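You operate a simulated robot arm through the tools that you are given. There is no shell and no other tool. Be economical: measure what you need, move in short steps, check, and stop when the job is done.

You are at the controls of a simulated two-armed robot. One attempt, no reset.

TASK
Put one of the tea boxes from the top of the breakfast bar in the orange bowl. Then close the wooden lid. Then put the beige bag on the top of the dresser. Then switch the fast freeze switch on. Then set the yellow month slider to 12. Then close the top freezer drawer. Then switch the hood switch on. Then take the rice box and put it on the pink plate. Then open the fridge door, take the juice carton and leave it on the top over the pine drawer and shut the door again. Then shut the table drawer. Then take the white box from the top of the dining table and put it on the ringed plate. Then take the blue egg cup on the top of the dresser and put it away on the top of the breakfast bar. Then take the teal brush and leave it on the top of the shoe rack. Then switch the black switch on. Then fetch the red clips box and set it on the black tray. Do these in the order given. Set down upright: beige bag, juice carton, white box, red clips box.

Only the result counts: the job must be done as asked and must still hold three seconds after the hand-in. Knocking over, shifting, dropping, spilling or breaking anything else fails it. A push-on lid holds only when it is set on centred and level and pressed home; a screw cap is set on level and turned clockwise until tight.

THE ROBOT
Two 7-joint arms with two-finger parallel grippers on one trunk, on a base that drives. Base frame: it is fixed to the floor where the robot stands at the start and does not move with it; the origin is under the middle of the robot, x ahead of it, y to its left, z up. Units: m, rad, N and s.
The left shoulder is at the start at [0.05, 0.165, 1.18], the right one opposite. With the tool pointing down near the work surface each hand reaches from about 0.1 to 0.36 m from the robot's upright axis, wherever it stands, measured 20 degrees to its own side. Places, roughly: black switch [0.8, -0.3, 0.3]; black tray (17x15x3 cm) [0.9, 0.2, 0.9]; blue egg cup (6x6x5 cm) [3.6, 0.4, 0.9]; fast freeze switch [2.7, 3.4, 0.8]; fridge door [0.6, 3.4, 0.4]; hood switch [1.6, 3.5, 1.6]; juice carton [0.75, 3.5, 0.25]; orange bowl (12x12x5 cm) [1.1, 0.4, 0.8]; pink plate (19x19x3 cm) [0.8, 3.7, 0.9]; rice box (10x8x5 cm) [0.9, 3.5, 0.9]; ringed plate (19x19x3 cm) [3.2, 1, 0.8]; table drawer [3.1, 1, 0.7]; teal brush (11x4x8 cm) [1.7, -1.6, 0.5]; top freezer drawer [2.9, 3.2, 0.6]; top of the breakfast bar [0.7, 0.7, 0.9]; top of the dresser [3.5, 0.2, 0.9]; top of the shoe rack [1.7, -1.6, 0.8]; top over the pine drawer [3.5, 2.5, 0.9]; white box [3.25, 1.25, 0.75]; wooden lid [0.5, 0.2, 1]; yellow month slider [2.8, 3.4, 0.4]. Payload 3.91 kg a hand.
Tool frame (each hand has its own): the origin (TCP) lies between the finger pads and is the grasp point; the fingertips stand 0.03 m ahead of it; z points along the fingers, y is the line along which they close. Largest opening 0.11 m; finger width 0.02, thickness 0.01; the body of the gripper, 0.048 by 0.112 m, starts 0.055 m behind the TCP.
Orientation is told as [roll, pitch, yaw] about the base's x, y, z axes, in that order, counted from this pose: with the fingers straight down and closing along the base's y, the tool's x points along the base's -x, its y along +y and its z along -z.

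THE INTERFACE
- The arms move only by the tool move_arm. It takes "left_commands", "right_commands" or both (then of equal length, played together; a hand with none holds still); each is a list of rows, each a list of 7 numbers: the shift along the tool's x, y, z in m, then the turn, a rotation vector about the tool's x, y, z in rad, then the gripper command, from -1 (fully open) to 1 (shut), values between in proportion. In form: [[x, y, z, ax, ay, az, grip], ...]. A call has 1 to 8 rows; each row is the pose to reach, as a shift and turn from the pose commanded when the call began, along the tool's axes at that moment. A row lasts 0.2 s, in which the tool goes at most 0.05 m and 0.15 rad; a call with a longer step from one row to the next is refused whole, and so is a gripper value outside its range. A pose out of reach is approached as far as the arm can. The call stops where the force on the tool passes 40 N (or 10 N more than at its start, if that is more) or the arm is blocked; 0.2 s more then pass. Each finger travels about 0.045 m/s and halts on what it meets, pressing with about 32 N; the grip force reading is that of the motor and also rises with nothing between the fingers. The clock runs only during rows and for 0.2 s after the last one: add rows that repeat a pose to give the fingers time. The reply holds the time, the measured pose of the TCP, the force on the tool along the base axes, the opening and the grip force, in the units named above and with some noise, with the torque about the TCP (base axes, N m) and any sound that the robot's microphone picked up.
- Cameras (640 x 400 px; columns grow to the right, rows downward): "scene" is now at [0.1196, 0.0139, 1.364]; the picture's right is [0.15, -0.99, 0.00], its down [-0.43, -0.07, -0.90] and it looks along [0.89, 0.14, -0.44] (base axes); focal length 234 px, centre (320, 200). "left" rides on the left gripper at [0.072, -0.017, -0.103] in its tool frame; the picture's right is [0.23, 0.97, 0.00], its down [-0.76, 0.18, -0.62] and it looks along [-0.61, 0.14, 0.78] (tool axes); focal length 222 px, centre (320, 200). "right" rides on the right gripper at [0.073, 0.017, -0.103] in its tool frame; the picture's right is [-0.23, 0.97, 0.00], its down [-0.76, -0.18, -0.62] and it looks along [-0.61, -0.14, 0.78] (tool axes); focal length 222 px, centre (320, 200).
- snapshot(camera): a new picture of that camera. The clock stands still meanwhile.
- raise_lower(by): slides the trunk up (or, below 0, down) by that many m; the arms and the scene camera ride with it, the base frame stays. It gives what a move gives, with no picture.
- drive_base(legs): drives the robot by 1 to 6 legs, each [ahead, left, turn to the left] in m, m and rad, along the robot's own axes; the way and the turn of a leg run together, so that a leg with both is an arc; at most 1.5 m and 3.142 rad a leg. The arms and the cameras ride along, it lands a little off, and it stops where it bumps. It gives what a move gives.
- pan_tilt(pan, tilt): turns the head with the scene camera to pan (to the left, within 1.396 rad either way) and tilt (down, from -0.506 to 1.204), counted from straight ahead of the robot. It gives what a move gives.
- point_at(camera, pixels): for up to 12 pixels [column, row] of the newest picture of that camera ("zoom" is the newest enlarged one), the place [x, y, z] in the base frame of the surface seen there, good to about 0.002 m. The clock stands still meanwhile.
- close_up(camera, box): a new picture of the part [left, top, right, bottom] of that camera's present view, enlarged. The clock stands still meanwhile.
- finish_job(): hands the job in; it is judged then, once.

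Go step by step. Measure first, check grasps and placings, and put right what went wrong. The budget is 385 turns and 370 pictures, counting those below and the enlarged ones. Unless the task says otherwise, let go and move clear before handing in, and close with one line.

The tools are called after "Call:" by a JSON object that holds its "fn" and its "kwargs". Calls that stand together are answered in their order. move_arm: Moves the arms, as the interface text tells. Its arguments: {"type":"object","properties":{"left_commands":{"type":"array"},"right_commands":{"type":"array"}},"required":[]} The other tools are called the same way: raise_lower (by) slides the trunk up or down; drive_base (legs) drives the base; pan_tilt (pan, tilt) turns the head that bears the scene camera; snapshot (camera) takes a picture; point_at (camera, pixels) gives the place of the surface under pixels of a picture; close_up (camera, box) takes an enlarged picture of a part of a camera's view; finish_job () hands the job in.

At the start:

```text
t: 0.0
left_tcp_pos: [0.2853, 0.207, 1.2444]
left_orientation: [-0.001, 0.001, 0.0]
left_contact_force: [0.1, 1.1, -0.6]
left_wrist_torque: [0.02, 0.0, 0.05]
left_width: 0.1101
left_gripper_force: 0.1
right_tcp_pos: [0.4041, -0.0987, 1.2224]
right_orientation: [0.001, -0.001, -0.001]
right_contact_force: [0.0, 0.9, 0.0]
right_wrist_torque: [0.0, -0.02, -0.02]
right_width: 0.1102
right_gripper_force: 0.0
trunk travel left (down, up): [-0.4, 0.103]
robot x, y, heading: [0.0016, -0.0007, -0.0]
head pan, tilt: [0.155, 0.456]
```

scene: 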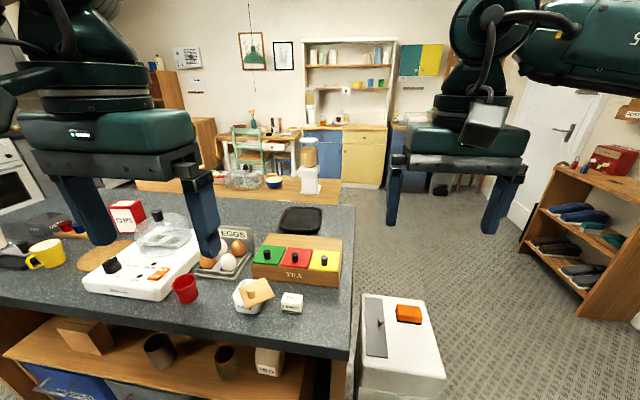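
right: 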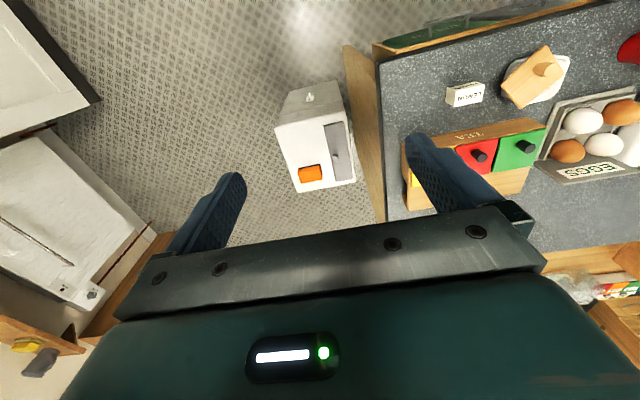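
left: 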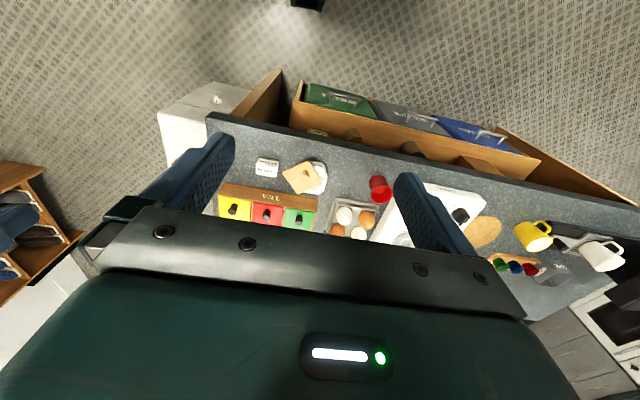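

The scene shows the breakfast bar with the tea chest at about (297,260), a small white box at (291,302) and a jar with a wooden lid at (257,292). I'll look closer.

Call:
{"fn": "close_up", "kwargs": {"camera": "scene", "box": [160, 200, 360, 325]}}

Call:
{"fn": "close_up", "kwargs": {"camera": "scene", "box": [120, 100, 360, 250]}}

Call:
{"fn": "close_up", "kwargs": {"camera": "scene", "box": [0, 180, 200, 305]}}

```text
3.20 times, centred on (260, 262) of scene
```

zoom: 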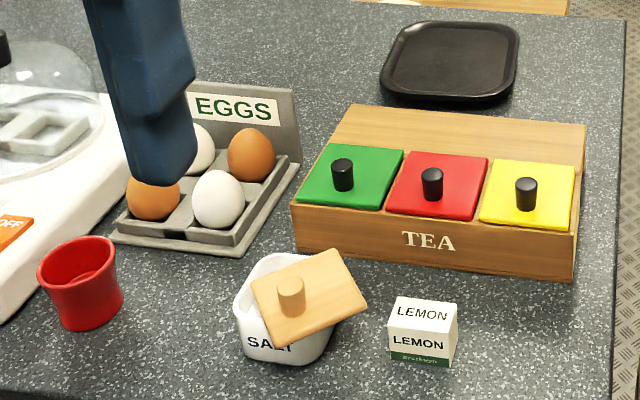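

```text
2.67 times, centred on (240, 175) of scene
```

zoom: 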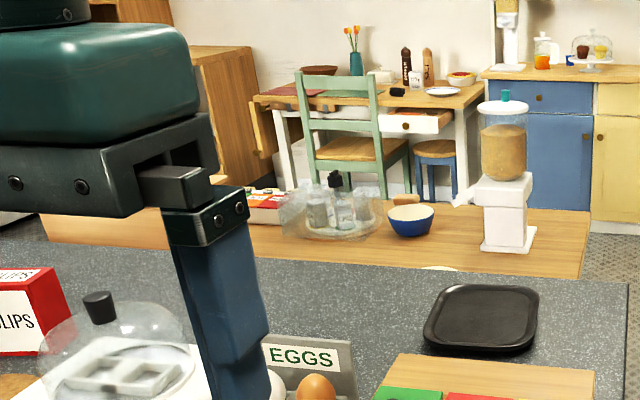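

```text
3.20 times, centred on (100, 242) of scene
```

zoom: 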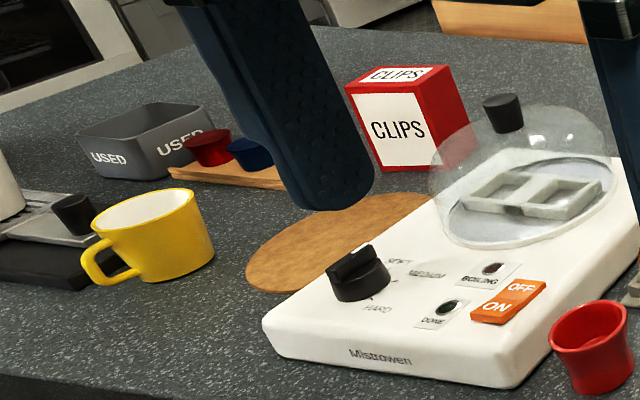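

I'll measure the key places: lemon box, salt lid, bowl, tray, clips box and others.

Call:
{"fn": "snapshot", "kwargs": {"camera": "scene"}}

Call:
{"fn": "point_at", "kwargs": {"camera": "scene", "pixels": [[291, 295], [291, 305], [256, 288], [250, 290], [244, 306], [273, 182], [300, 220], [125, 215], [285, 268], [408, 314], [376, 330], [278, 185]]}}

Call:
{"fn": "close_up", "kwargs": {"camera": "left", "box": [200, 130, 440, 280]}}

```text
363 pictures are left
```

scene: 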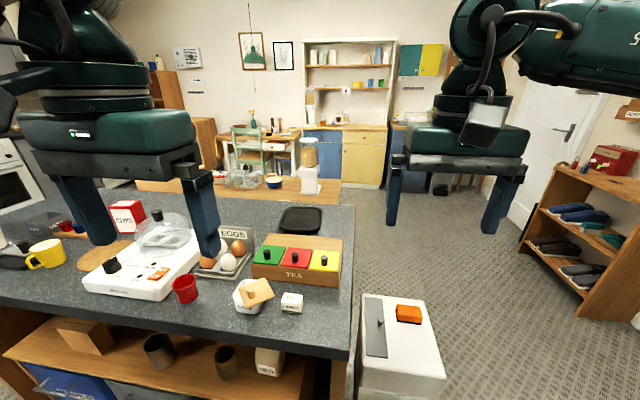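

```text
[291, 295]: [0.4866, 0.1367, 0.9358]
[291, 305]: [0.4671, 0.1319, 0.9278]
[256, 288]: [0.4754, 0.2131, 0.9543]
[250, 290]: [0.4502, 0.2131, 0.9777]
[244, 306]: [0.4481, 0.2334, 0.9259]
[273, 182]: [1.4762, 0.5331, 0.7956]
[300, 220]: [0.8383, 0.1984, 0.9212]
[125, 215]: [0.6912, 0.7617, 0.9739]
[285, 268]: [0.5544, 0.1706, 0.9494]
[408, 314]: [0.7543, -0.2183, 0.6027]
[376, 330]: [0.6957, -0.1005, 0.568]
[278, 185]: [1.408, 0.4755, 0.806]
```

```text
2.67 times, centred on (320, 205) of left
```

zoom: 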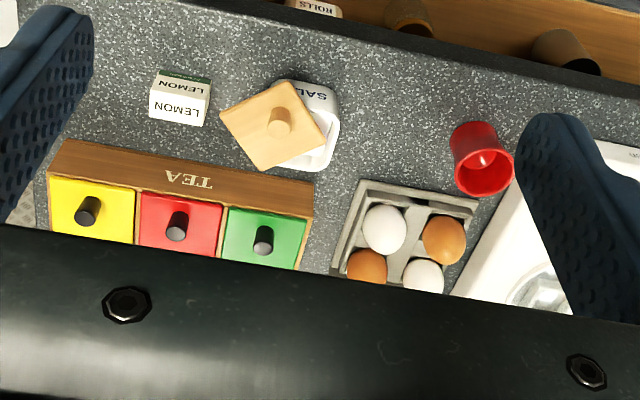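

The lemon box is seen at zoom (180,100); measure its corners and the salt jar/lid geometry.

Call:
{"fn": "point_at", "kwargs": {"camera": "zoom", "pixels": [[155, 92], [152, 114], [199, 122], [206, 98], [280, 122], [224, 114], [268, 168], [325, 137], [285, 85], [330, 100], [310, 160], [330, 130]]}}

Call:
{"fn": "close_up", "kwargs": {"camera": "scene", "box": [216, 262, 320, 327]}}

```text
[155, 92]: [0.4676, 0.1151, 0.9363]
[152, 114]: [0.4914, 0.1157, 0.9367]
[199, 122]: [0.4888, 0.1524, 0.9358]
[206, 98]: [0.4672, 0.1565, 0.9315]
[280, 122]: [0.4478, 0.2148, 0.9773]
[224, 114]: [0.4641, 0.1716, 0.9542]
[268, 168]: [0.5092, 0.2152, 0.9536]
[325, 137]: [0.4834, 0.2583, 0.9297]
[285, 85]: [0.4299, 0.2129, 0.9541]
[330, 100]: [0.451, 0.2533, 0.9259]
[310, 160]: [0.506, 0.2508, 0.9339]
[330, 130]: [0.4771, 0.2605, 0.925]
```

```text
6.15 times, centred on (268, 294) of scene
```

zoom: 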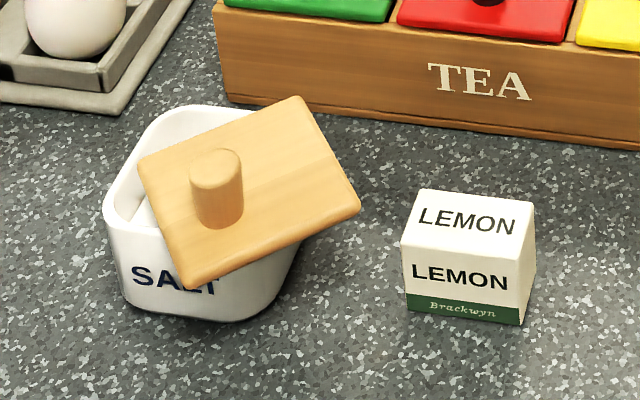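

The lemon box is about 2.5×4 cm, top z 0.936, centred near (0.479, 0.135). I'll bring the left hand over it, turning it −90° so the fingers close along x, clear of the salt lid.

Call:
{"fn": "move_arm", "kwargs": {"left_commands": [[-0.025, -0.009, 0, 0, 0, 0.14, -0.1], [-0.05, -0.018, 0, 0, 0, 0.28, -0.1], [-0.075, -0.027, 0, 0, 0, 0.42, -0.1], [-0.1, -0.036, 0, 0, 0, 0.56, -0.1], [-0.125, -0.045, 0, 0, 0, 0.7, -0.1], [-0.15, -0.054, 0, 0, 0, 0.84, -0.1], [-0.175, -0.063, 0, 0, 0, 0.98, -0.1], [-0.194, -0.072, 0, 0, 0, 1.12, -0.1]]}}

Call:
{"fn": "move_arm", "kwargs": {"left_commands": [[0, 0, 0.03, 0, 0, 0.14, -0.1], [0, 0, 0.06, 0, 0, 0.28, -0.1], [0, 0, 0.1, 0, 0, 0.42, -0.1], [0, 0, 0.14, 0, 0, 0.45, -0.1], [0, 0, 0.18, 0, 0, 0.45, -0.1]]}}

Call:
{"fn": "snapshot", "kwargs": {"camera": "left"}}

```text
t: 1.8
left_tcp_pos: [0.3972, 0.1359, 1.2382]
left_orientation: [0.003, 0.0, -1.116]
left_contact_force: [-0.4, 0.1, -0.5]
left_wrist_torque: [0.03, 0.02, 0.0]
left_width: 0.0606
left_gripper_force: 0.1
left hand out of reach, approached as far as the arm can: row 7, 8
right_tcp_pos: [0.4049, -0.0995, 1.2219]
right_orientation: [0.001, -0.002, -0.003]
right_contact_force: [0.3, 0.4, 0.3]
right_wrist_torque: [0.01, 0.0, -0.01]
right_width: 0.11
right_gripper_force: 0.0
trunk travel left (down, up): [-0.4, 0.103]
robot x, y, heading: [0.0024, -0.0037, -0.003]
head pan, tilt: [0.155, 0.456]
```

```text
t: 3.0
left_tcp_pos: [0.2864, 0.0828, 1.0815]
left_orientation: [0.008, -0.002, -1.546]
left_contact_force: [0.2, 0.7, -0.4]
left_wrist_torque: [0.03, -0.02, 0.01]
left_width: 0.0606
left_gripper_force: 0.0
left hand out of reach, approached as far as the arm can: row 1, 2, 3, 4, 5
right_tcp_pos: [0.4044, -0.099, 1.2224]
right_orientation: [0.001, 0.0, -0.002]
right_contact_force: [-0.2, 0.6, 0.0]
right_wrist_torque: [-0.03, 0.01, 0.05]
right_width: 0.1098
right_gripper_force: 0.0
trunk travel left (down, up): [-0.4, 0.103]
robot x, y, heading: [-0.0018, 0.0003, 0.001]
head pan, tilt: [0.155, 0.456]
```

```text
360 pictures are left
```

left: 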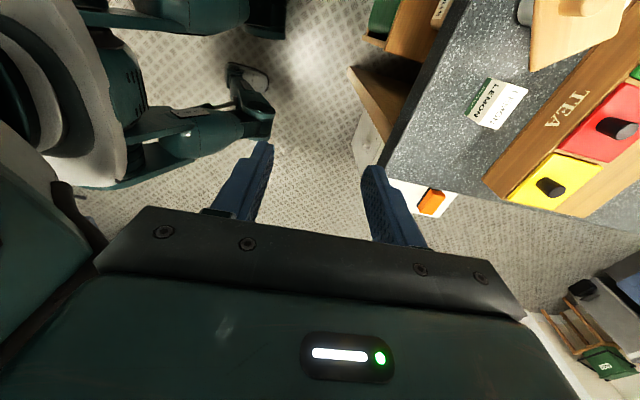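

The left hand ran out of reach there (stuck at (0.286,0.083)). I'll turn it back, and measure the bar's front edge to see how far I can drive in.

Call:
{"fn": "move_arm", "kwargs": {"left_commands": [[0, 0, 0, 0, 0, -0.14, -0.1], [0, 0, 0, 0, 0, -0.28, -0.1], [0, 0, 0, 0, 0, -0.42, -0.1], [0, 0, 0, 0, 0, -0.56, -0.1], [0, 0, 0, 0, 0, -0.7, -0.1], [0, 0, 0, 0, 0, -0.84, -0.1], [0, 0, 0, 0, 0, -0.98, -0.1], [0, 0, 0, 0, 0, -1.12, -0.1]]}}

Call:
{"fn": "pan_tilt", "kwargs": {"pan": 0.0, "tilt": 1.1}}

Call:
{"fn": "snapshot", "kwargs": {"camera": "scene"}}

```text
t: 4.8
left_tcp_pos: [0.2868, 0.0827, 1.0796]
left_orientation: [-0.001, 0.001, -0.447]
left_contact_force: [0.2, -0.2, -0.1]
left_wrist_torque: [-0.01, 0.02, -0.01]
left_width: 0.0609
left_gripper_force: 0.0
right_tcp_pos: [0.4041, -0.0995, 1.2231]
right_orientation: [0.0, 0.0, -0.002]
right_contact_force: [0.4, -0.3, -0.7]
right_wrist_torque: [0.01, 0.01, 0.0]
right_width: 0.1101
right_gripper_force: 0.0
trunk travel left (down, up): [-0.4, 0.103]
robot x, y, heading: [-0.0011, 0.0005, 0.003]
head pan, tilt: [0.155, 0.456]
```

```text
t: 5.8
left_tcp_pos: [0.2868, 0.0821, 1.0788]
left_orientation: [-0.001, -0.001, -0.451]
left_contact_force: [0.1, 0.7, 0.7]
left_wrist_torque: [0.0, 0.0, 0.03]
left_width: 0.0601
left_gripper_force: 0.2
right_tcp_pos: [0.4048, -0.0992, 1.2234]
right_orientation: [0.0, 0.0, 0.0]
right_contact_force: [0.0, -1.7, 0.2]
right_wrist_torque: [-0.02, 0.0, 0.02]
right_width: 0.1101
right_gripper_force: 0.0
trunk travel left (down, up): [-0.4, 0.103]
robot x, y, heading: [0.0014, 0.0029, -0.002]
head pan, tilt: [0.0, 1.1]
```

```text
359 pictures are left
```

scene: 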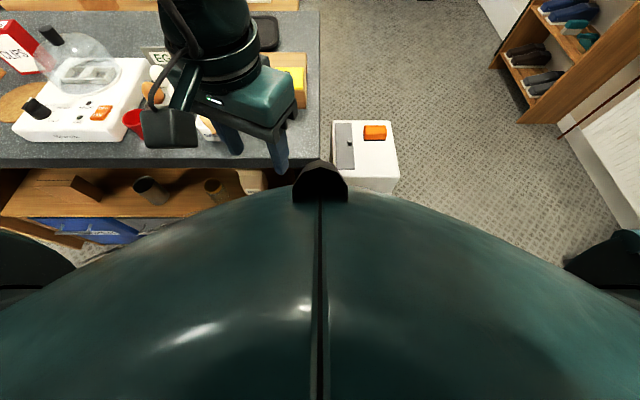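

Measure the counter edge, the lower shelf edge and the box on the floor.

Call:
{"fn": "point_at", "kwargs": {"camera": "scene", "pixels": [[100, 165], [300, 172], [318, 120], [316, 15], [40, 222], [200, 207], [90, 235], [340, 180], [395, 185], [345, 125], [150, 10], [344, 150]]}}

```text
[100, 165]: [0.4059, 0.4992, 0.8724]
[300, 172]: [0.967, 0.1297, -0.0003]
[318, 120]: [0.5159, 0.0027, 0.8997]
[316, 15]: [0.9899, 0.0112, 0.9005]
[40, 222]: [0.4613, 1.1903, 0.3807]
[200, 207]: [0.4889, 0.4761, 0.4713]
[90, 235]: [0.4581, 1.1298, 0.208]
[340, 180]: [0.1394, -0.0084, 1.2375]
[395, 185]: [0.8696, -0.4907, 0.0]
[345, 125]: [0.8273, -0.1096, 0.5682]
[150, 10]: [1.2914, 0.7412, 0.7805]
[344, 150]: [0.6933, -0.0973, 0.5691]
```

Counter top z=0.90, front edge x≈0.40; shelves start at 0.46. Driving forward 0.12 looks safe.

Call:
{"fn": "drive_base", "kwargs": {"legs": [[0.12, 0, 0]]}}

Call:
{"fn": "pan_tilt", "kwargs": {"pan": 0.3, "tilt": 0.7}}

Call:
{"fn": "snapshot", "kwargs": {"camera": "scene"}}

Call:
{"fn": "snapshot", "kwargs": {"camera": "left"}}

```text
t: 7.1
left_tcp_pos: [0.4071, 0.0817, 1.0799]
left_orientation: [-0.002, 0.001, -0.452]
left_contact_force: [0.7, -0.2, -0.3]
left_wrist_torque: [-0.02, 0.02, 0.01]
left_width: 0.0605
left_gripper_force: 0.1
right_tcp_pos: [0.5232, -0.1001, 1.2222]
right_orientation: [-0.002, 0.001, -0.004]
right_contact_force: [0.3, -0.4, -0.8]
right_wrist_torque: [0.03, 0.04, -0.01]
right_width: 0.1101
right_gripper_force: 0.1
trunk travel left (down, up): [-0.4, 0.103]
robot x, y, heading: [0.1205, 0.0002, -0.002]
head pan, tilt: [0.0, 1.1]
```

```text
t: 7.9
left_tcp_pos: [0.4065, 0.0813, 1.0795]
left_orientation: [-0.002, -0.001, -0.453]
left_contact_force: [-0.6, -0.2, -0.2]
left_wrist_torque: [0.02, -0.03, -0.03]
left_width: 0.0606
left_gripper_force: 0.1
right_tcp_pos: [0.524, -0.1, 1.2228]
right_orientation: [0.0, 0.001, -0.004]
right_contact_force: [-0.1, -0.7, 0.4]
right_wrist_torque: [-0.02, -0.01, -0.02]
right_width: 0.1101
right_gripper_force: 0.0
trunk travel left (down, up): [-0.4, 0.103]
robot x, y, heading: [0.1178, -0.0024, -0.006]
head pan, tilt: [0.3, 0.7]
```

```text
358 pictures are left
```

scene: 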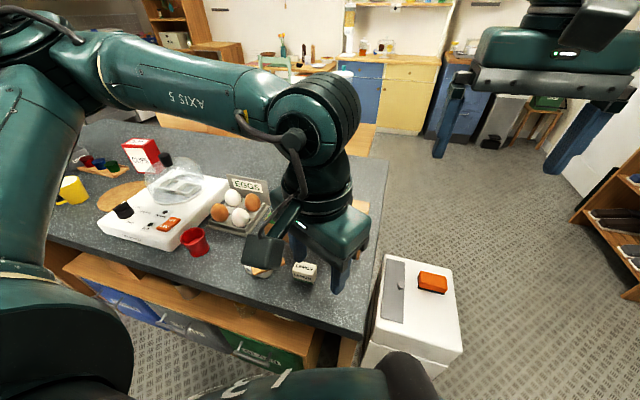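

```text
357 pictures are left
```

left: 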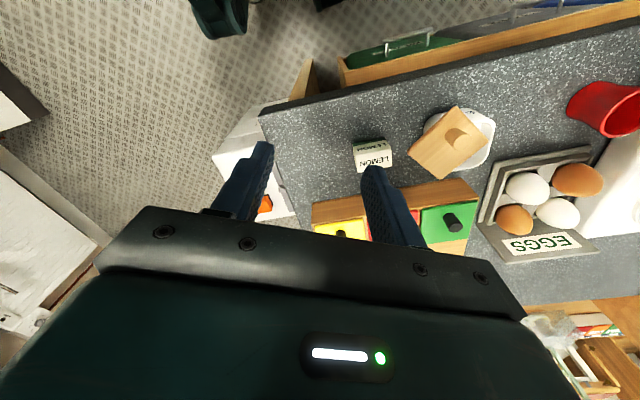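

Now turn the left hand back to yaw 0 above the lemon box at z≈1.0, opening 5.5 cm.

Call:
{"fn": "move_arm", "kwargs": {"left_commands": [[-0.01, 0.02, 0.0, 0, 0, -0.14, 0.02], [-0.02, 0.04, 0.0, 0, 0, -0.28, 0.02], [-0.032, 0.06, 0.0, 0, 0, -0.4, 0.02], [-0.0427, 0.0795, 0.02, 0, 0, -0.45, 0.02], [-0.0427, 0.0795, 0.05, 0, 0, -0.45, 0.02], [-0.0427, 0.0795, 0.08, 0, 0, -0.45, 0.02]]}}

Call:
{"fn": "snapshot", "kwargs": {"camera": "left"}}

Call:
{"fn": "snapshot", "kwargs": {"camera": "scene"}}

```text
t: 9.3
left_tcp_pos: [0.4798, 0.1348, 0.9992]
left_orientation: [-0.002, 0.001, -0.003]
left_contact_force: [-0.2, 0.2, 0.1]
left_wrist_torque: [0.04, 0.0, 0.01]
left_width: 0.054
left_gripper_force: 0.0
right_tcp_pos: [0.5236, -0.0991, 1.223]
right_orientation: [0.0, -0.001, -0.003]
right_contact_force: [0.0, 0.2, -0.1]
right_wrist_torque: [-0.04, 0.04, -0.01]
right_width: 0.1098
right_gripper_force: 0.0
trunk travel left (down, up): [-0.4, 0.103]
robot x, y, heading: [0.1206, -0.0019, -0.005]
head pan, tilt: [0.3, 0.7]
```

```text
356 pictures are left
```

left: 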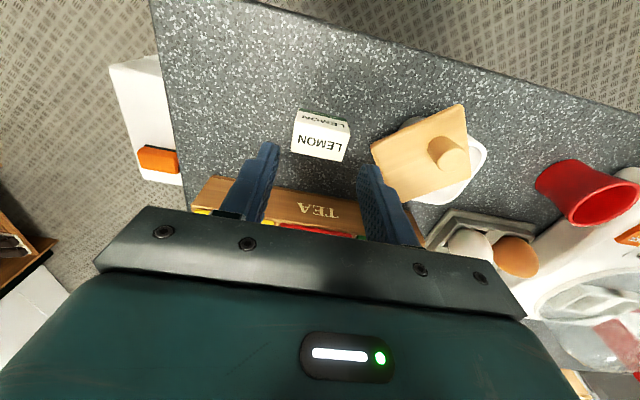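

```text
355 pictures are left
```

scene: 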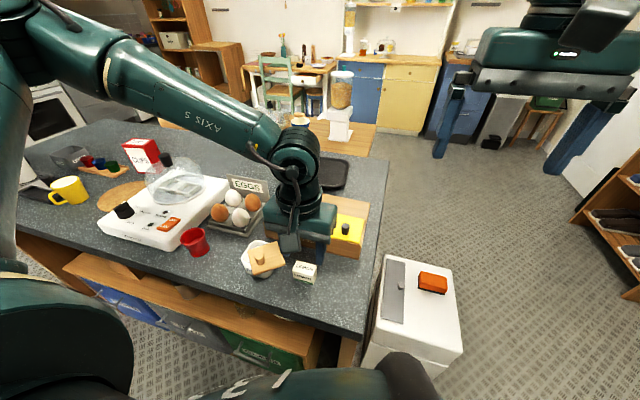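

Check the lemon box corners (290–350, 120–160) and the chest front edge from this view.

Call:
{"fn": "point_at", "kwargs": {"camera": "left", "pixels": [[297, 122], [293, 149], [342, 160], [348, 133], [320, 140], [373, 150], [310, 205], [230, 185]]}}

```text
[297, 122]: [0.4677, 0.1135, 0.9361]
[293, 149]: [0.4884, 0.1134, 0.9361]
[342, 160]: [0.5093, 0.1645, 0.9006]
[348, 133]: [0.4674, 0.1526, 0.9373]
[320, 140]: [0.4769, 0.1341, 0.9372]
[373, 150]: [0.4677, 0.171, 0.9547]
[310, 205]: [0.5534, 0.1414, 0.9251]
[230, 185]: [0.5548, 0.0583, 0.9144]
```

Centre (0.479, 0.133); fingertips are 3 cm ahead of TCP, so descend to TCP z≈0.936 and close.

Call:
{"fn": "move_arm", "kwargs": {"left_commands": [[0, -0.001, 0.03, 0, 0, 0, 0.02], [0, -0.001, 0.063, 0, 0, 0, 0.02], [0, -0.001, 0.063, 0, 0, 0, 1], [0, -0.001, 0.063, 0, 0, 0, 1], [0, -0.001, 0.063, 0, 0, 0, 1]]}}

Call:
{"fn": "move_arm", "kwargs": {"left_commands": [[0, 0, -0.03, 0, 0, 0, 1], [0, 0, -0.08, 0, 0, 0, 1], [0, 0, -0.13, 0, 0, 0, 1], [0, 0, -0.18, 0, 0, 0, 1]]}}

Call:
{"fn": "snapshot", "kwargs": {"camera": "left"}}

```text
t: 9.7
left_tcp_pos: [0.4814, 0.131, 0.9855]
left_orientation: [-0.002, -0.009, -0.001]
left_contact_force: [-2.3, -1.0, 13.2]
left_wrist_torque: [0.36, 0.15, 0.11]
left_width: 0.053
left_gripper_force: 0.0
right_tcp_pos: [0.5248, -0.1003, 1.2236]
right_orientation: [-0.001, -0.001, -0.004]
right_contact_force: [-0.1, 0.0, -0.9]
right_wrist_torque: [-0.01, 0.03, 0.02]
right_width: 0.1102
right_gripper_force: 0.0
trunk travel left (down, up): [-0.4, 0.103]
robot x, y, heading: [0.1179, -0.0033, -0.0]
head pan, tilt: [0.3, 0.7]
stopped in row 1 (left hand): the force on the tool passed its limit (the readings are from after the stop); the commanded pose is now the measured one
```

```text
t: 10.7
left_tcp_pos: [0.4789, 0.1318, 1.164]
left_orientation: [-0.002, -0.008, -0.002]
left_contact_force: [0.6, -0.4, -0.3]
left_wrist_torque: [0.02, 0.02, -0.02]
left_width: 0.0
left_gripper_force: 31.6
right_tcp_pos: [0.5233, -0.0995, 1.2212]
right_orientation: [-0.001, -0.001, -0.003]
right_contact_force: [0.5, -0.3, 0.4]
right_wrist_torque: [0.04, -0.01, 0.03]
right_width: 0.11
right_gripper_force: 0.0
trunk travel left (down, up): [-0.4, 0.103]
robot x, y, heading: [0.1191, 0.0029, -0.007]
head pan, tilt: [0.3, 0.7]
```

```text
354 pictures are left
```

left: 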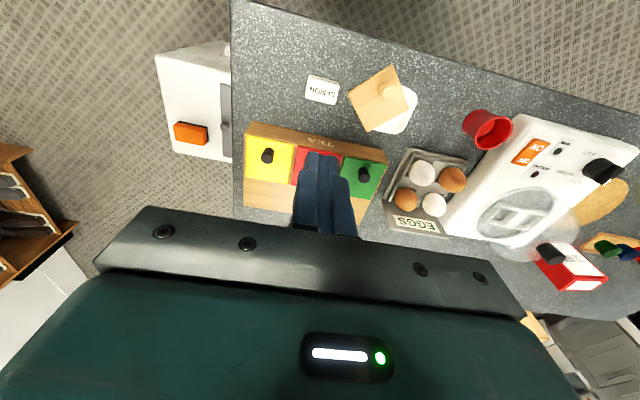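

The finger touched something at tip height 0.955 – the overhanging lid corner. Check whether the lid moved.

Call:
{"fn": "close_up", "kwargs": {"camera": "left", "box": [270, 50, 430, 150]}}

Call:
{"fn": "point_at", "kwargs": {"camera": "zoom", "pixels": [[320, 185], [398, 325], [510, 205], [490, 65], [560, 300], [150, 115], [145, 205], [265, 220], [275, 130], [470, 150], [600, 240], [345, 190]]}}

```text
4.00 times, centred on (350, 100) of left
```

zoom: 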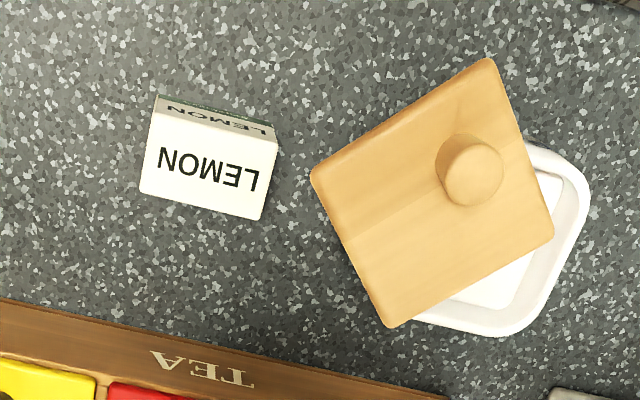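

```text
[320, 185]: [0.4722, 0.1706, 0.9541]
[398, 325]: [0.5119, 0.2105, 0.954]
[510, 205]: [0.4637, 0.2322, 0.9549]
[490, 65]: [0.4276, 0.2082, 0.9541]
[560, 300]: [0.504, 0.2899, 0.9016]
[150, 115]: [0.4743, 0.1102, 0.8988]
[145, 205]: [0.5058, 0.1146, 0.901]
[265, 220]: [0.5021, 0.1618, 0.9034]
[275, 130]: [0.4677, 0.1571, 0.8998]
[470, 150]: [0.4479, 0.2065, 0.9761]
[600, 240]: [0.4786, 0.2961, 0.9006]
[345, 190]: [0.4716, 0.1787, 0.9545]
```

The lid is still level (corner about (0.472,0.170)). I'll avoid it by closing along x; test turning the left hand +90° at height.

Call:
{"fn": "move_arm", "kwargs": {"left_commands": [[0, 0, 0, 0, 0, -0.14, 0], [0, 0, 0, 0, 0, -0.28, 0], [0, 0, 0, 0, 0, -0.42, 0], [0, 0, 0, 0, 0, -0.56, 0], [0, 0, 0, 0, 0, -0.7, 0], [0, 0, 0, 0, 0, -0.84, 0], [0, 0, 0, 0, 0, -0.98, 0], [0, 0, 0, 0, 0, -1.12, 0]]}}

Call:
{"fn": "move_arm", "kwargs": {"left_commands": [[0, 0, 0, 0, 0, -0.14, 0], [0, 0, 0, 0, 0, -0.28, 0], [0, 0, 0, 0, 0, -0.42, 0], [0, 0, 0, 0, 0, -0.45, 0]]}}

```text
t: 12.5
left_tcp_pos: [0.4794, 0.1313, 1.1632]
left_orientation: [-0.01, -0.002, 1.123]
left_contact_force: [-0.2, -0.2, -0.2]
left_wrist_torque: [0.03, -0.02, -0.01]
left_width: 0.0548
left_gripper_force: 0.2
right_tcp_pos: [0.5236, -0.1001, 1.2224]
right_orientation: [-0.001, 0.001, -0.002]
right_contact_force: [1.1, -1.1, 0.0]
right_wrist_torque: [0.01, 0.02, 0.0]
right_width: 0.1097
right_gripper_force: 0.0
trunk travel left (down, up): [-0.4, 0.103]
robot x, y, heading: [0.1145, -0.0011, -0.005]
head pan, tilt: [0.3, 0.7]
```

```text
t: 13.5
left_tcp_pos: [0.4805, 0.1328, 1.1628]
left_orientation: [-0.007, 0.003, 1.572]
left_contact_force: [1.2, 0.1, -0.4]
left_wrist_torque: [-0.02, 0.0, 0.04]
left_width: 0.0548
left_gripper_force: 0.0
right_tcp_pos: [0.5233, -0.0997, 1.2215]
right_orientation: [0.0, 0.001, -0.004]
right_contact_force: [-0.6, 0.3, -1.0]
right_wrist_torque: [-0.02, -0.01, -0.01]
right_width: 0.11
right_gripper_force: 0.0
trunk travel left (down, up): [-0.4, 0.103]
robot x, y, heading: [0.1164, -0.0015, 0.001]
head pan, tilt: [0.3, 0.7]
```

+90° works fully. Descend onto the box (fingers along x) to z 0.937.

Call:
{"fn": "move_arm", "kwargs": {"left_commands": [[0, 0.001, 0.05, 0, 0, 0, 0], [0, 0.001, 0.1, 0, 0, 0, 0], [0, 0.001, 0.15, 0, 0, 0, 0], [0, 0.001, 0.19, 0, 0, 0, 0], [0, 0.001, 0.226, 0, 0, 0, 0], [0, 0.001, 0.226, 0, 0, 0, 0]]}}

Call:
{"fn": "snapshot", "kwargs": {"camera": "left"}}

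```text
t: 14.9
left_tcp_pos: [0.4803, 0.1329, 0.9373]
left_orientation: [-0.008, 0.002, 1.571]
left_contact_force: [-0.7, -0.2, 0.6]
left_wrist_torque: [-0.01, 0.01, 0.02]
left_width: 0.0552
left_gripper_force: 0.1
right_tcp_pos: [0.5247, -0.1004, 1.222]
right_orientation: [-0.001, 0.0, -0.004]
right_contact_force: [-0.2, 0.1, -0.1]
right_wrist_torque: [0.0, -0.02, -0.02]
right_width: 0.11
right_gripper_force: 0.0
trunk travel left (down, up): [-0.4, 0.103]
robot x, y, heading: [0.119, 0.003, -0.002]
head pan, tilt: [0.3, 0.7]
```

```text
352 pictures are left
```

left: 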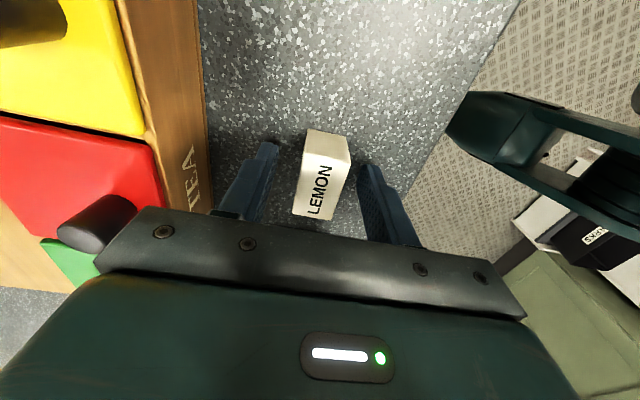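

The box sits between the fingers. Close and lift.

Call:
{"fn": "move_arm", "kwargs": {"left_commands": [[0, 0, 0, 0, 0, 0, 1], [0, 0, 0, 0, 0, 0, 1], [0, 0, 0, 0, 0, 0, 1], [0, 0, 0, 0, 0, 0, 1], [0, 0, -0.03, 0, 0, 0, 1], [0, 0, -0.08, 0, 0, 0, 1], [0, 0, -0.13, 0, 0, 0, 1], [0, 0, -0.18, 0, 0, 0, 1]]}}

Call:
{"fn": "snapshot", "kwargs": {"camera": "left"}}

```text
t: 16.7
left_tcp_pos: [0.4774, 0.1333, 1.1182]
left_orientation: [-0.007, 0.001, 1.568]
left_contact_force: [-0.2, 0.3, -0.5]
left_wrist_torque: [-0.01, 0.0, -0.01]
left_width: 0.0
left_gripper_force: 31.8
right_tcp_pos: [0.5238, -0.0983, 1.222]
right_orientation: [0.001, -0.001, -0.004]
right_contact_force: [0.2, -0.1, -0.2]
right_wrist_torque: [0.04, -0.02, 0.0]
right_width: 0.1102
right_gripper_force: 0.0
trunk travel left (down, up): [-0.4, 0.103]
robot x, y, heading: [0.1149, 0.0017, -0.001]
head pan, tilt: [0.3, 0.7]
```

```text
351 pictures are left
```

left: 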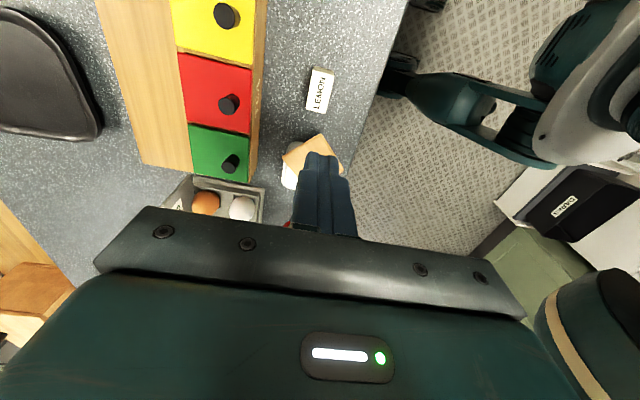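

The fingers ended fully closed at width 0 – the box slipped out and still stands at (320,90). Check its position now.

Call:
{"fn": "close_up", "kwargs": {"camera": "left", "box": [260, 50, 380, 125]}}

Call:
{"fn": "point_at", "kwargs": {"camera": "left", "pixels": [[311, 70], [330, 73], [325, 112], [307, 108], [318, 92]]}}

```text
5.33 times, centred on (320, 88) of left
```

zoom: 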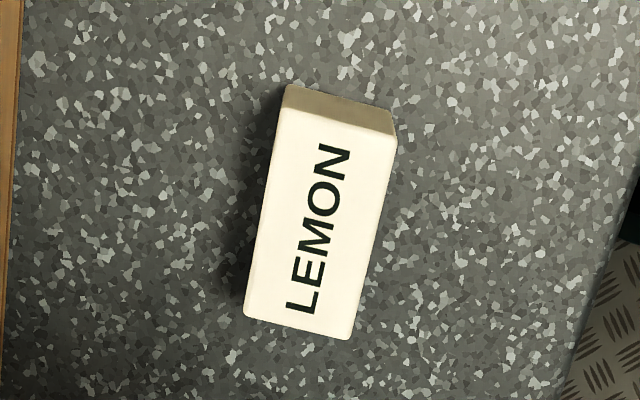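

```text
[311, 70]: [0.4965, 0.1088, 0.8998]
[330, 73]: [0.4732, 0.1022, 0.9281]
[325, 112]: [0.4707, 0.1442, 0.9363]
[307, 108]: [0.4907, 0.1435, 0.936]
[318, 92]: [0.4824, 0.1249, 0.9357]
```

The box is now centred near (0.481,0.1245), still upright. Retry a bit lower and check the width before lifting.

Call:
{"fn": "move_arm", "kwargs": {"left_commands": [[0.009, -0.003, 0.04, 0, 0, 0, 0.0], [0.009, -0.003, 0.08, 0, 0, 0, 0.0], [0.009, -0.003, 0.12, 0, 0, 0, 0.0], [0.009, -0.003, 0.15, 0, 0, 0, 0.0], [0.009, -0.003, 0.184, 0, 0, 0, 0.0], [0.009, -0.003, 0.184, 0, 0, 0, 0.0]]}}

Call:
{"fn": "close_up", "kwargs": {"camera": "left", "box": [220, 100, 420, 225]}}

Call:
{"fn": "point_at", "kwargs": {"camera": "zoom", "pixels": [[320, 250], [320, 300], [320, 200]]}}

Call:
{"fn": "move_arm", "kwargs": {"left_commands": [[0, 0, 0, 0, 0, 0, 0.3], [0, 0, 0, 0, 0, 0, 1], [0, 0, 0, 0, 0, 0, 1], [0, 0, 0, 0, 0, 0, 1], [0, 0, 0, 0, 0, 0, 1]]}}

Call:
{"fn": "close_up", "kwargs": {"camera": "left", "box": [220, 100, 420, 225]}}

```text
t: 18.1
left_tcp_pos: [0.4821, 0.1297, 0.9375]
left_orientation: [-0.008, 0.005, 1.569]
left_contact_force: [0.2, 0.4, 1.0]
left_wrist_torque: [0.02, 0.01, 0.0]
left_width: 0.0549
left_gripper_force: 0.0
left hand out of reach, approached as far as the arm can: row 5, 6
right_tcp_pos: [0.5234, -0.1005, 1.2215]
right_orientation: [-0.001, 0.001, -0.003]
right_contact_force: [-0.2, 0.3, 0.0]
right_wrist_torque: [-0.01, 0.0, 0.01]
right_width: 0.1099
right_gripper_force: 0.0
trunk travel left (down, up): [-0.4, 0.103]
robot x, y, heading: [0.1209, -0.0, -0.001]
head pan, tilt: [0.3, 0.7]
```

```text
3.20 times, centred on (320, 162) of left
```

zoom: 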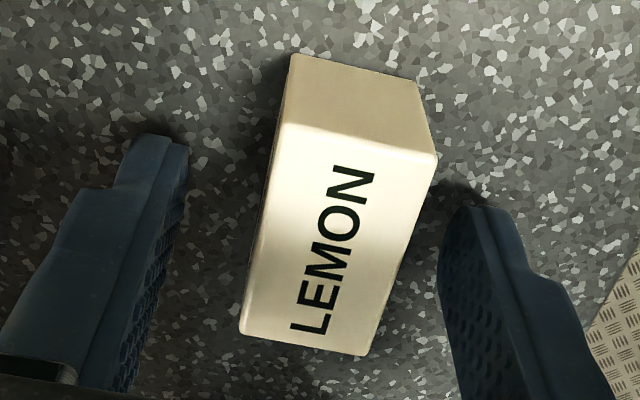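

```text
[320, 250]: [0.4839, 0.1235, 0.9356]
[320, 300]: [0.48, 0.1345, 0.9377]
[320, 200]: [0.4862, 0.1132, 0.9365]
```

```text
t: 19.3
left_tcp_pos: [0.4822, 0.1296, 0.9384]
left_orientation: [-0.009, 0.004, 1.57]
left_contact_force: [-0.2, 0.0, 0.3]
left_wrist_torque: [-0.04, 0.0, 0.04]
left_width: 0.025
left_gripper_force: 32.0
right_tcp_pos: [0.5241, -0.1004, 1.223]
right_orientation: [0.0, 0.0, -0.004]
right_contact_force: [0.1, -0.6, -0.6]
right_wrist_torque: [0.0, 0.02, -0.01]
right_width: 0.1101
right_gripper_force: 0.0
trunk travel left (down, up): [-0.4, 0.103]
robot x, y, heading: [0.1184, 0.0001, -0.004]
head pan, tilt: [0.3, 0.7]
```

```text
3.20 times, centred on (320, 162) of left
```

zoom: 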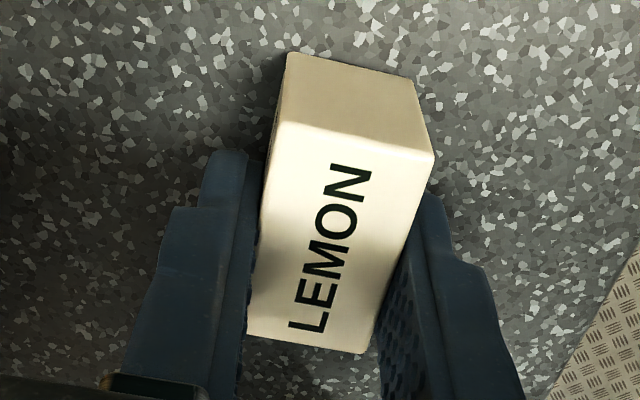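

Gripped at 2.5 cm width. Lift slowly and check.

Call:
{"fn": "move_arm", "kwargs": {"left_commands": [[0, 0, -0.01, 0, 0, 0, 1], [0, 0, -0.02, 0, 0, 0, 1], [0, 0, -0.03, 0, 0, 0, 1], [0, 0, -0.04, 0, 0, 0, 1], [0, 0, -0.05, 0, 0, 0, 1]]}}

Call:
{"fn": "close_up", "kwargs": {"camera": "left", "box": [220, 100, 420, 225]}}

```text
t: 20.5
left_tcp_pos: [0.482, 0.1294, 0.9876]
left_orientation: [-0.008, 0.0, 1.569]
left_contact_force: [-1.2, -0.8, 0.2]
left_wrist_torque: [0.03, -0.01, 0.03]
left_width: 0.0248
left_gripper_force: 32.6
right_tcp_pos: [0.5235, -0.1003, 1.2211]
right_orientation: [0.0, 0.0, -0.005]
right_contact_force: [-0.2, -0.3, -0.7]
right_wrist_torque: [-0.02, 0.03, 0.02]
right_width: 0.11
right_gripper_force: 0.0
trunk travel left (down, up): [-0.4, 0.103]
robot x, y, heading: [0.1186, -0.0019, -0.005]
head pan, tilt: [0.3, 0.7]
```

```text
3.20 times, centred on (320, 162) of left
```

zoom: 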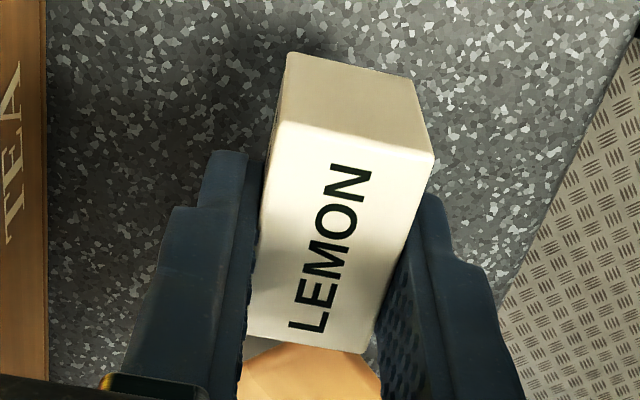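

Held firmly. Raise and retract the hand, raise the trunk and look for the orange bowl on the table beyond.

Call:
{"fn": "move_arm", "kwargs": {"left_commands": [[0, 0, -0.04, 0, 0, 0, 1], [0, 0, -0.08, 0, 0, 0, 1], [0, 0.02, -0.12, 0, 0, 0, 1], [0, 0.05, -0.16, 0, 0, 0, 1], [-0.02, 0.08, -0.18, 0, 0, 0, 1], [-0.05, 0.1, -0.18, 0, 0, 0, 1]]}}

Call:
{"fn": "raise_lower", "kwargs": {"by": 0.1}}

Call:
{"fn": "pan_tilt", "kwargs": {"pan": 0.35, "tilt": 0.45}}

Call:
{"fn": "snapshot", "kwargs": {"camera": "scene"}}

```text
t: 21.9
left_tcp_pos: [0.3781, 0.1812, 1.1667]
left_orientation: [-0.008, 0.004, 1.569]
left_contact_force: [-0.1, 0.6, 0.1]
left_wrist_torque: [0.01, 0.0, -0.03]
left_width: 0.0247
left_gripper_force: 31.6
right_tcp_pos: [0.5231, -0.0998, 1.2209]
right_orientation: [0.0, 0.0, -0.002]
right_contact_force: [-0.1, 0.6, 0.6]
right_wrist_torque: [0.01, 0.03, 0.03]
right_width: 0.11
right_gripper_force: 0.0
trunk travel left (down, up): [-0.4, 0.103]
robot x, y, heading: [0.1179, 0.0013, -0.003]
head pan, tilt: [0.3, 0.7]
```

```text
t: 23.3
left_tcp_pos: [0.379, 0.1801, 1.2666]
left_orientation: [-0.009, 0.003, 1.57]
left_contact_force: [-1.0, 0.9, -0.5]
left_wrist_torque: [0.01, 0.01, 0.01]
left_width: 0.0248
left_gripper_force: 32.0
right_tcp_pos: [0.5237, -0.1011, 1.3212]
right_orientation: [0.0, 0.001, -0.003]
right_contact_force: [0.1, 0.5, -0.2]
right_wrist_torque: [-0.04, 0.01, 0.01]
right_width: 0.1101
right_gripper_force: 0.1
trunk travel left (down, up): [-0.5, 0.003]
robot x, y, heading: [0.1215, -0.0022, -0.001]
head pan, tilt: [0.3, 0.7]
```

```text
t: 24.0
left_tcp_pos: [0.3794, 0.1801, 1.2659]
left_orientation: [-0.009, 0.003, 1.568]
left_contact_force: [0.4, -0.4, -0.7]
left_wrist_torque: [0.0, -0.02, 0.04]
left_width: 0.025
left_gripper_force: 31.7
right_tcp_pos: [0.5249, -0.1006, 1.3226]
right_orientation: [0.0, 0.0, -0.004]
right_contact_force: [-0.8, 0.4, -0.2]
right_wrist_torque: [0.01, 0.0, 0.02]
right_width: 0.1099
right_gripper_force: 0.0
trunk travel left (down, up): [-0.5, 0.003]
robot x, y, heading: [0.119, -0.0038, -0.004]
head pan, tilt: [0.351, 0.45]
```

```text
346 pictures are left
```

scene: 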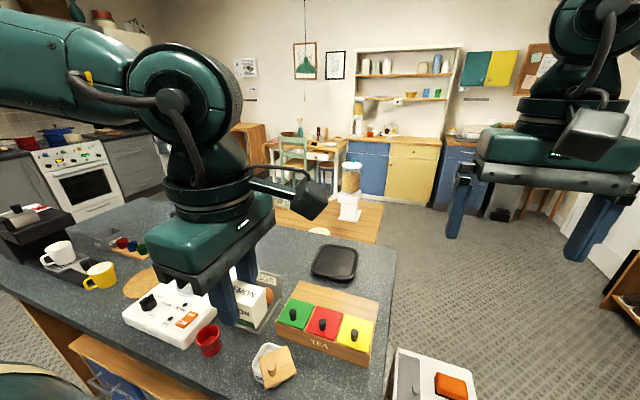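

The hand hides the table; measure the table's visible right end and room positions, then drive around the right end.

Call:
{"fn": "point_at", "kwargs": {"camera": "scene", "pixels": [[380, 206], [374, 240], [393, 245], [320, 231], [300, 205], [405, 250], [345, 215], [450, 230], [400, 185], [393, 255]]}}

Call:
{"fn": "close_up", "kwargs": {"camera": "scene", "box": [270, 130, 430, 230]}}

```text
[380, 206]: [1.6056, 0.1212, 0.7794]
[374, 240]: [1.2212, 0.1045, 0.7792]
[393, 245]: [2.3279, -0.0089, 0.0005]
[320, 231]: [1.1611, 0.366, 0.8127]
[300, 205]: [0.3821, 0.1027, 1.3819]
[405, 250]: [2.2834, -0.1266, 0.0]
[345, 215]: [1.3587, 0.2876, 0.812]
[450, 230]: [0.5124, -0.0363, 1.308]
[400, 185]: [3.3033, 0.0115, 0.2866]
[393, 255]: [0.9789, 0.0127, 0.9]
```

```text
4.00 times, centred on (350, 180) of scene
```

zoom: 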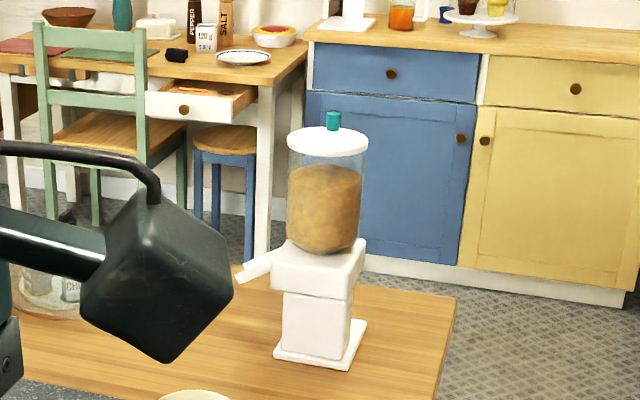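

The bowl rim is at about (1.16,0.37,0.81), table end at y≈0.1. Before travelling, I'll turn the hand to yaw 0 and test its forward reach.

Call:
{"fn": "move_arm", "kwargs": {"left_commands": [[0, 0, 0, 0, 0, 0.14, 1], [0, 0, 0, 0, 0, 0.28, 1], [0, 0, 0, 0, 0, 0.42, 1], [0, 0, 0, 0, 0, 0.56, 1], [0, 0, 0, 0, 0, 0.7, 1], [0, 0, 0, 0, 0, 0.84, 1], [0, 0, 0, 0, 0, 0.98, 1], [0, 0, 0, 0, 0, 1.12, 1]]}}

Call:
{"fn": "move_arm", "kwargs": {"left_commands": [[0, 0, 0, 0, 0, 0.14, 1], [0, 0, 0, 0, 0, 0.28, 1], [0, 0, 0, 0, 0, 0.42, 1], [0, 0, 0, 0, 0, 0.45, 1]]}}

Call:
{"fn": "move_arm", "kwargs": {"left_commands": [[-0.05, 0, 0, 0, 0, 0, 1], [-0.1, 0, 0, 0, 0, 0, 1], [-0.15, 0, 0.02, 0, 0, 0, 1], [-0.2, 0, 0.05, 0, 0, 0, 1], [-0.24, 0, 0.08, 0, 0, 0, 1], [-0.28, 0, 0.11, 0, 0, 0, 1], [-0.32, 0, 0.12, 0, 0, 0, 1], [-0.36, 0, 0.12, 0, 0, 0, 1]]}}

```text
t: 25.8
left_tcp_pos: [0.3788, 0.181, 1.267]
left_orientation: [-0.005, -0.006, 0.447]
left_contact_force: [0.1, 0.4, -0.8]
left_wrist_torque: [-0.01, 0.01, 0.0]
left_width: 0.025
left_gripper_force: 31.7
right_tcp_pos: [0.5239, -0.0997, 1.3231]
right_orientation: [0.001, -0.001, -0.002]
right_contact_force: [0.4, -0.3, -0.9]
right_wrist_torque: [-0.01, 0.0, 0.02]
right_width: 0.11
right_gripper_force: 0.0
trunk travel left (down, up): [-0.5, 0.003]
robot x, y, heading: [0.1199, 0.0011, -0.004]
head pan, tilt: [0.351, 0.45]
```

```text
t: 26.8
left_tcp_pos: [0.378, 0.179, 1.2668]
left_orientation: [-0.001, -0.008, -0.004]
left_contact_force: [-1.2, -0.3, 0.1]
left_wrist_torque: [0.04, 0.0, -0.02]
left_width: 0.0252
left_gripper_force: 31.9
right_tcp_pos: [0.5229, -0.0995, 1.3226]
right_orientation: [0.0, -0.001, -0.003]
right_contact_force: [1.0, -0.6, 0.1]
right_wrist_torque: [0.01, -0.03, -0.02]
right_width: 0.11
right_gripper_force: 0.1
trunk travel left (down, up): [-0.5, 0.003]
robot x, y, heading: [0.1171, -0.0017, -0.001]
head pan, tilt: [0.351, 0.45]
```

```text
refused: row 3 steps farther than a row can; nothing moved
```

Call:
{"fn": "move_arm", "kwargs": {"left_commands": [[-0.045, 0, 0, 0, 0, 0, 1], [-0.09, 0, 0.015, 0, 0, 0, 1], [-0.13, 0, 0.035, 0, 0, 0, 1], [-0.17, 0, 0.055, 0, 0, 0, 1], [-0.21, 0, 0.075, 0, 0, 0, 1], [-0.25, 0, 0.095, 0, 0, 0, 1], [-0.29, 0, 0.11, 0, 0, 0, 1], [-0.33, 0, 0.11, 0, 0, 0, 1]]}}

```text
t: 28.6
left_tcp_pos: [0.6665, 0.2115, 1.1645]
left_orientation: [-0.003, -0.013, -0.001]
left_contact_force: [-0.4, 0.5, -0.3]
left_wrist_torque: [0.03, -0.01, 0.0]
left_width: 0.0251
left_gripper_force: 32.7
left hand out of reach, approached as far as the arm can: row 7, 8
right_tcp_pos: [0.5231, -0.0995, 1.3226]
right_orientation: [-0.001, 0.0, -0.003]
right_contact_force: [-0.4, -0.3, -0.3]
right_wrist_torque: [0.01, 0.02, 0.0]
right_width: 0.1099
right_gripper_force: 0.0
trunk travel left (down, up): [-0.5, 0.003]
robot x, y, heading: [0.1155, -0.0015, -0.001]
head pan, tilt: [0.351, 0.45]
```

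Forward reach is about 0.55 m from the axis, good enough. Retract the hand and drive around: back, right, ahead past the white cabinet.

Call:
{"fn": "move_arm", "kwargs": {"left_commands": [[0.045, 0, -0.01, 0, 0, 0, 1], [0.09, 0, -0.02, 0, 0, 0, 1], [0.135, 0, -0.03, 0, 0, 0, 1], [0.18, 0, -0.04, 0, 0, 0, 1], [0.225, 0, -0.05, 0, 0, 0, 1], [0.25, 0, -0.05, 0, 0, 0, 1]]}}

Call:
{"fn": "drive_base", "kwargs": {"legs": [[-0.15, 0, 0], [0, -0.8, 0], [1.2, 0, 0]]}}

Call:
{"fn": "pan_tilt", "kwargs": {"pan": 1.2, "tilt": 0.6}}

Call:
{"fn": "snapshot", "kwargs": {"camera": "scene"}}

```text
t: 30.0
left_tcp_pos: [0.4148, 0.2105, 1.2111]
left_orientation: [-0.002, -0.01, -0.001]
left_contact_force: [-0.4, -1.1, -0.1]
left_wrist_torque: [0.02, 0.01, 0.02]
left_width: 0.0248
left_gripper_force: 32.2
right_tcp_pos: [0.5238, -0.1004, 1.3223]
right_orientation: [0.001, 0.002, -0.003]
right_contact_force: [0.3, -1.2, -0.4]
right_wrist_torque: [-0.03, -0.02, 0.01]
right_width: 0.1102
right_gripper_force: 0.0
trunk travel left (down, up): [-0.5, 0.003]
robot x, y, heading: [0.1162, 0.0002, -0.001]
head pan, tilt: [0.351, 0.45]
```

```text
t: 40.9
left_tcp_pos: [1.4629, -0.5787, 1.2113]
left_orientation: [-0.001, -0.008, 0.004]
left_contact_force: [-0.7, 0.0, 0.3]
left_wrist_torque: [0.01, -0.01, -0.02]
left_width: 0.0248
left_gripper_force: 32.5
right_tcp_pos: [1.5716, -0.8874, 1.3217]
right_orientation: [0.001, -0.001, 0.002]
right_contact_force: [0.0, 0.0, -1.2]
right_wrist_torque: [0.0, 0.02, -0.02]
right_width: 0.1102
right_gripper_force: 0.0
trunk travel left (down, up): [-0.5, 0.003]
robot x, y, heading: [1.1678, -0.7912, 0.003]
head pan, tilt: [0.351, 0.45]
```

```text
t: 42.1
left_tcp_pos: [1.4627, -0.578, 1.2128]
left_orientation: [-0.003, -0.008, 0.005]
left_contact_force: [0.6, -0.3, -0.6]
left_wrist_torque: [-0.02, -0.01, 0.0]
left_width: 0.0249
left_gripper_force: 32.5
right_tcp_pos: [1.5715, -0.888, 1.3227]
right_orientation: [0.001, 0.001, 0.002]
right_contact_force: [-0.5, 0.1, 0.5]
right_wrist_torque: [-0.02, 0.03, 0.01]
right_width: 0.1103
right_gripper_force: 0.2
trunk travel left (down, up): [-0.5, 0.003]
robot x, y, heading: [1.1665, -0.7897, 0.002]
head pan, tilt: [1.201, 0.6]
```

```text
344 pictures are left
```

scene: 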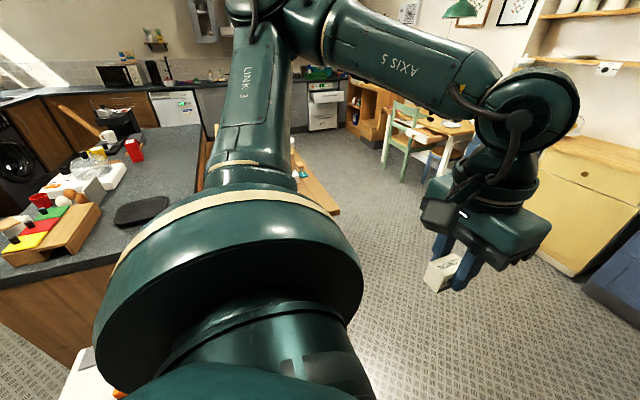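

The base drives smoothly. Turn left 90° to face the table end.

Call:
{"fn": "drive_base", "kwargs": {"legs": [[0, 0, 1.568]]}}

Call:
{"fn": "pan_tilt", "kwargs": {"pan": 0.0, "tilt": 0.55}}

Call:
{"fn": "snapshot", "kwargs": {"camera": "scene"}}

```text
t: 46.4
left_tcp_pos: [0.9518, -0.4964, 1.212]
left_orientation: [-0.004, -0.009, 1.582]
left_contact_force: [0.5, -1.1, -0.4]
left_wrist_torque: [0.03, 0.01, -0.01]
left_width: 0.025
left_gripper_force: 31.7
right_tcp_pos: [1.2618, -0.3845, 1.3228]
right_orientation: [0.001, 0.001, 1.58]
right_contact_force: [-0.6, -0.3, -0.8]
right_wrist_torque: [0.01, 0.01, -0.03]
right_width: 0.11
right_gripper_force: 0.0
trunk travel left (down, up): [-0.5, 0.003]
robot x, y, heading: [1.1689, -0.7885, 1.581]
head pan, tilt: [1.201, 0.6]
```

```text
t: 47.8
left_tcp_pos: [0.9529, -0.4951, 1.2123]
left_orientation: [-0.001, -0.009, 1.581]
left_contact_force: [0.2, 0.5, -0.4]
left_wrist_torque: [-0.02, -0.01, -0.01]
left_width: 0.0249
left_gripper_force: 31.9
right_tcp_pos: [1.2607, -0.3839, 1.3217]
right_orientation: [0.001, 0.0, 1.579]
right_contact_force: [-0.1, 0.0, -1.0]
right_wrist_torque: [0.03, 0.0, -0.01]
right_width: 0.1096
right_gripper_force: 0.1
trunk travel left (down, up): [-0.5, 0.003]
robot x, y, heading: [1.1656, -0.7893, 1.574]
head pan, tilt: [0.0, 0.55]
```

```text
343 pictures are left
```

scene: 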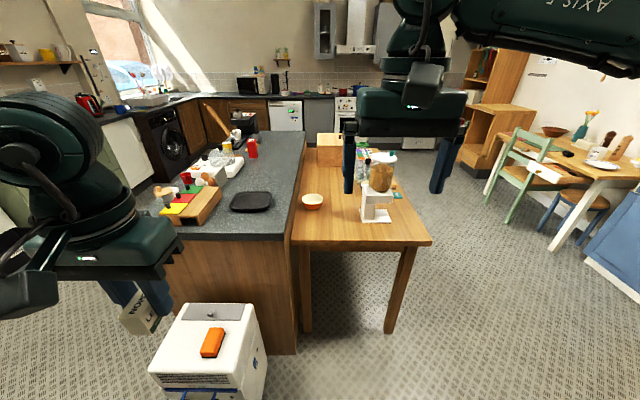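

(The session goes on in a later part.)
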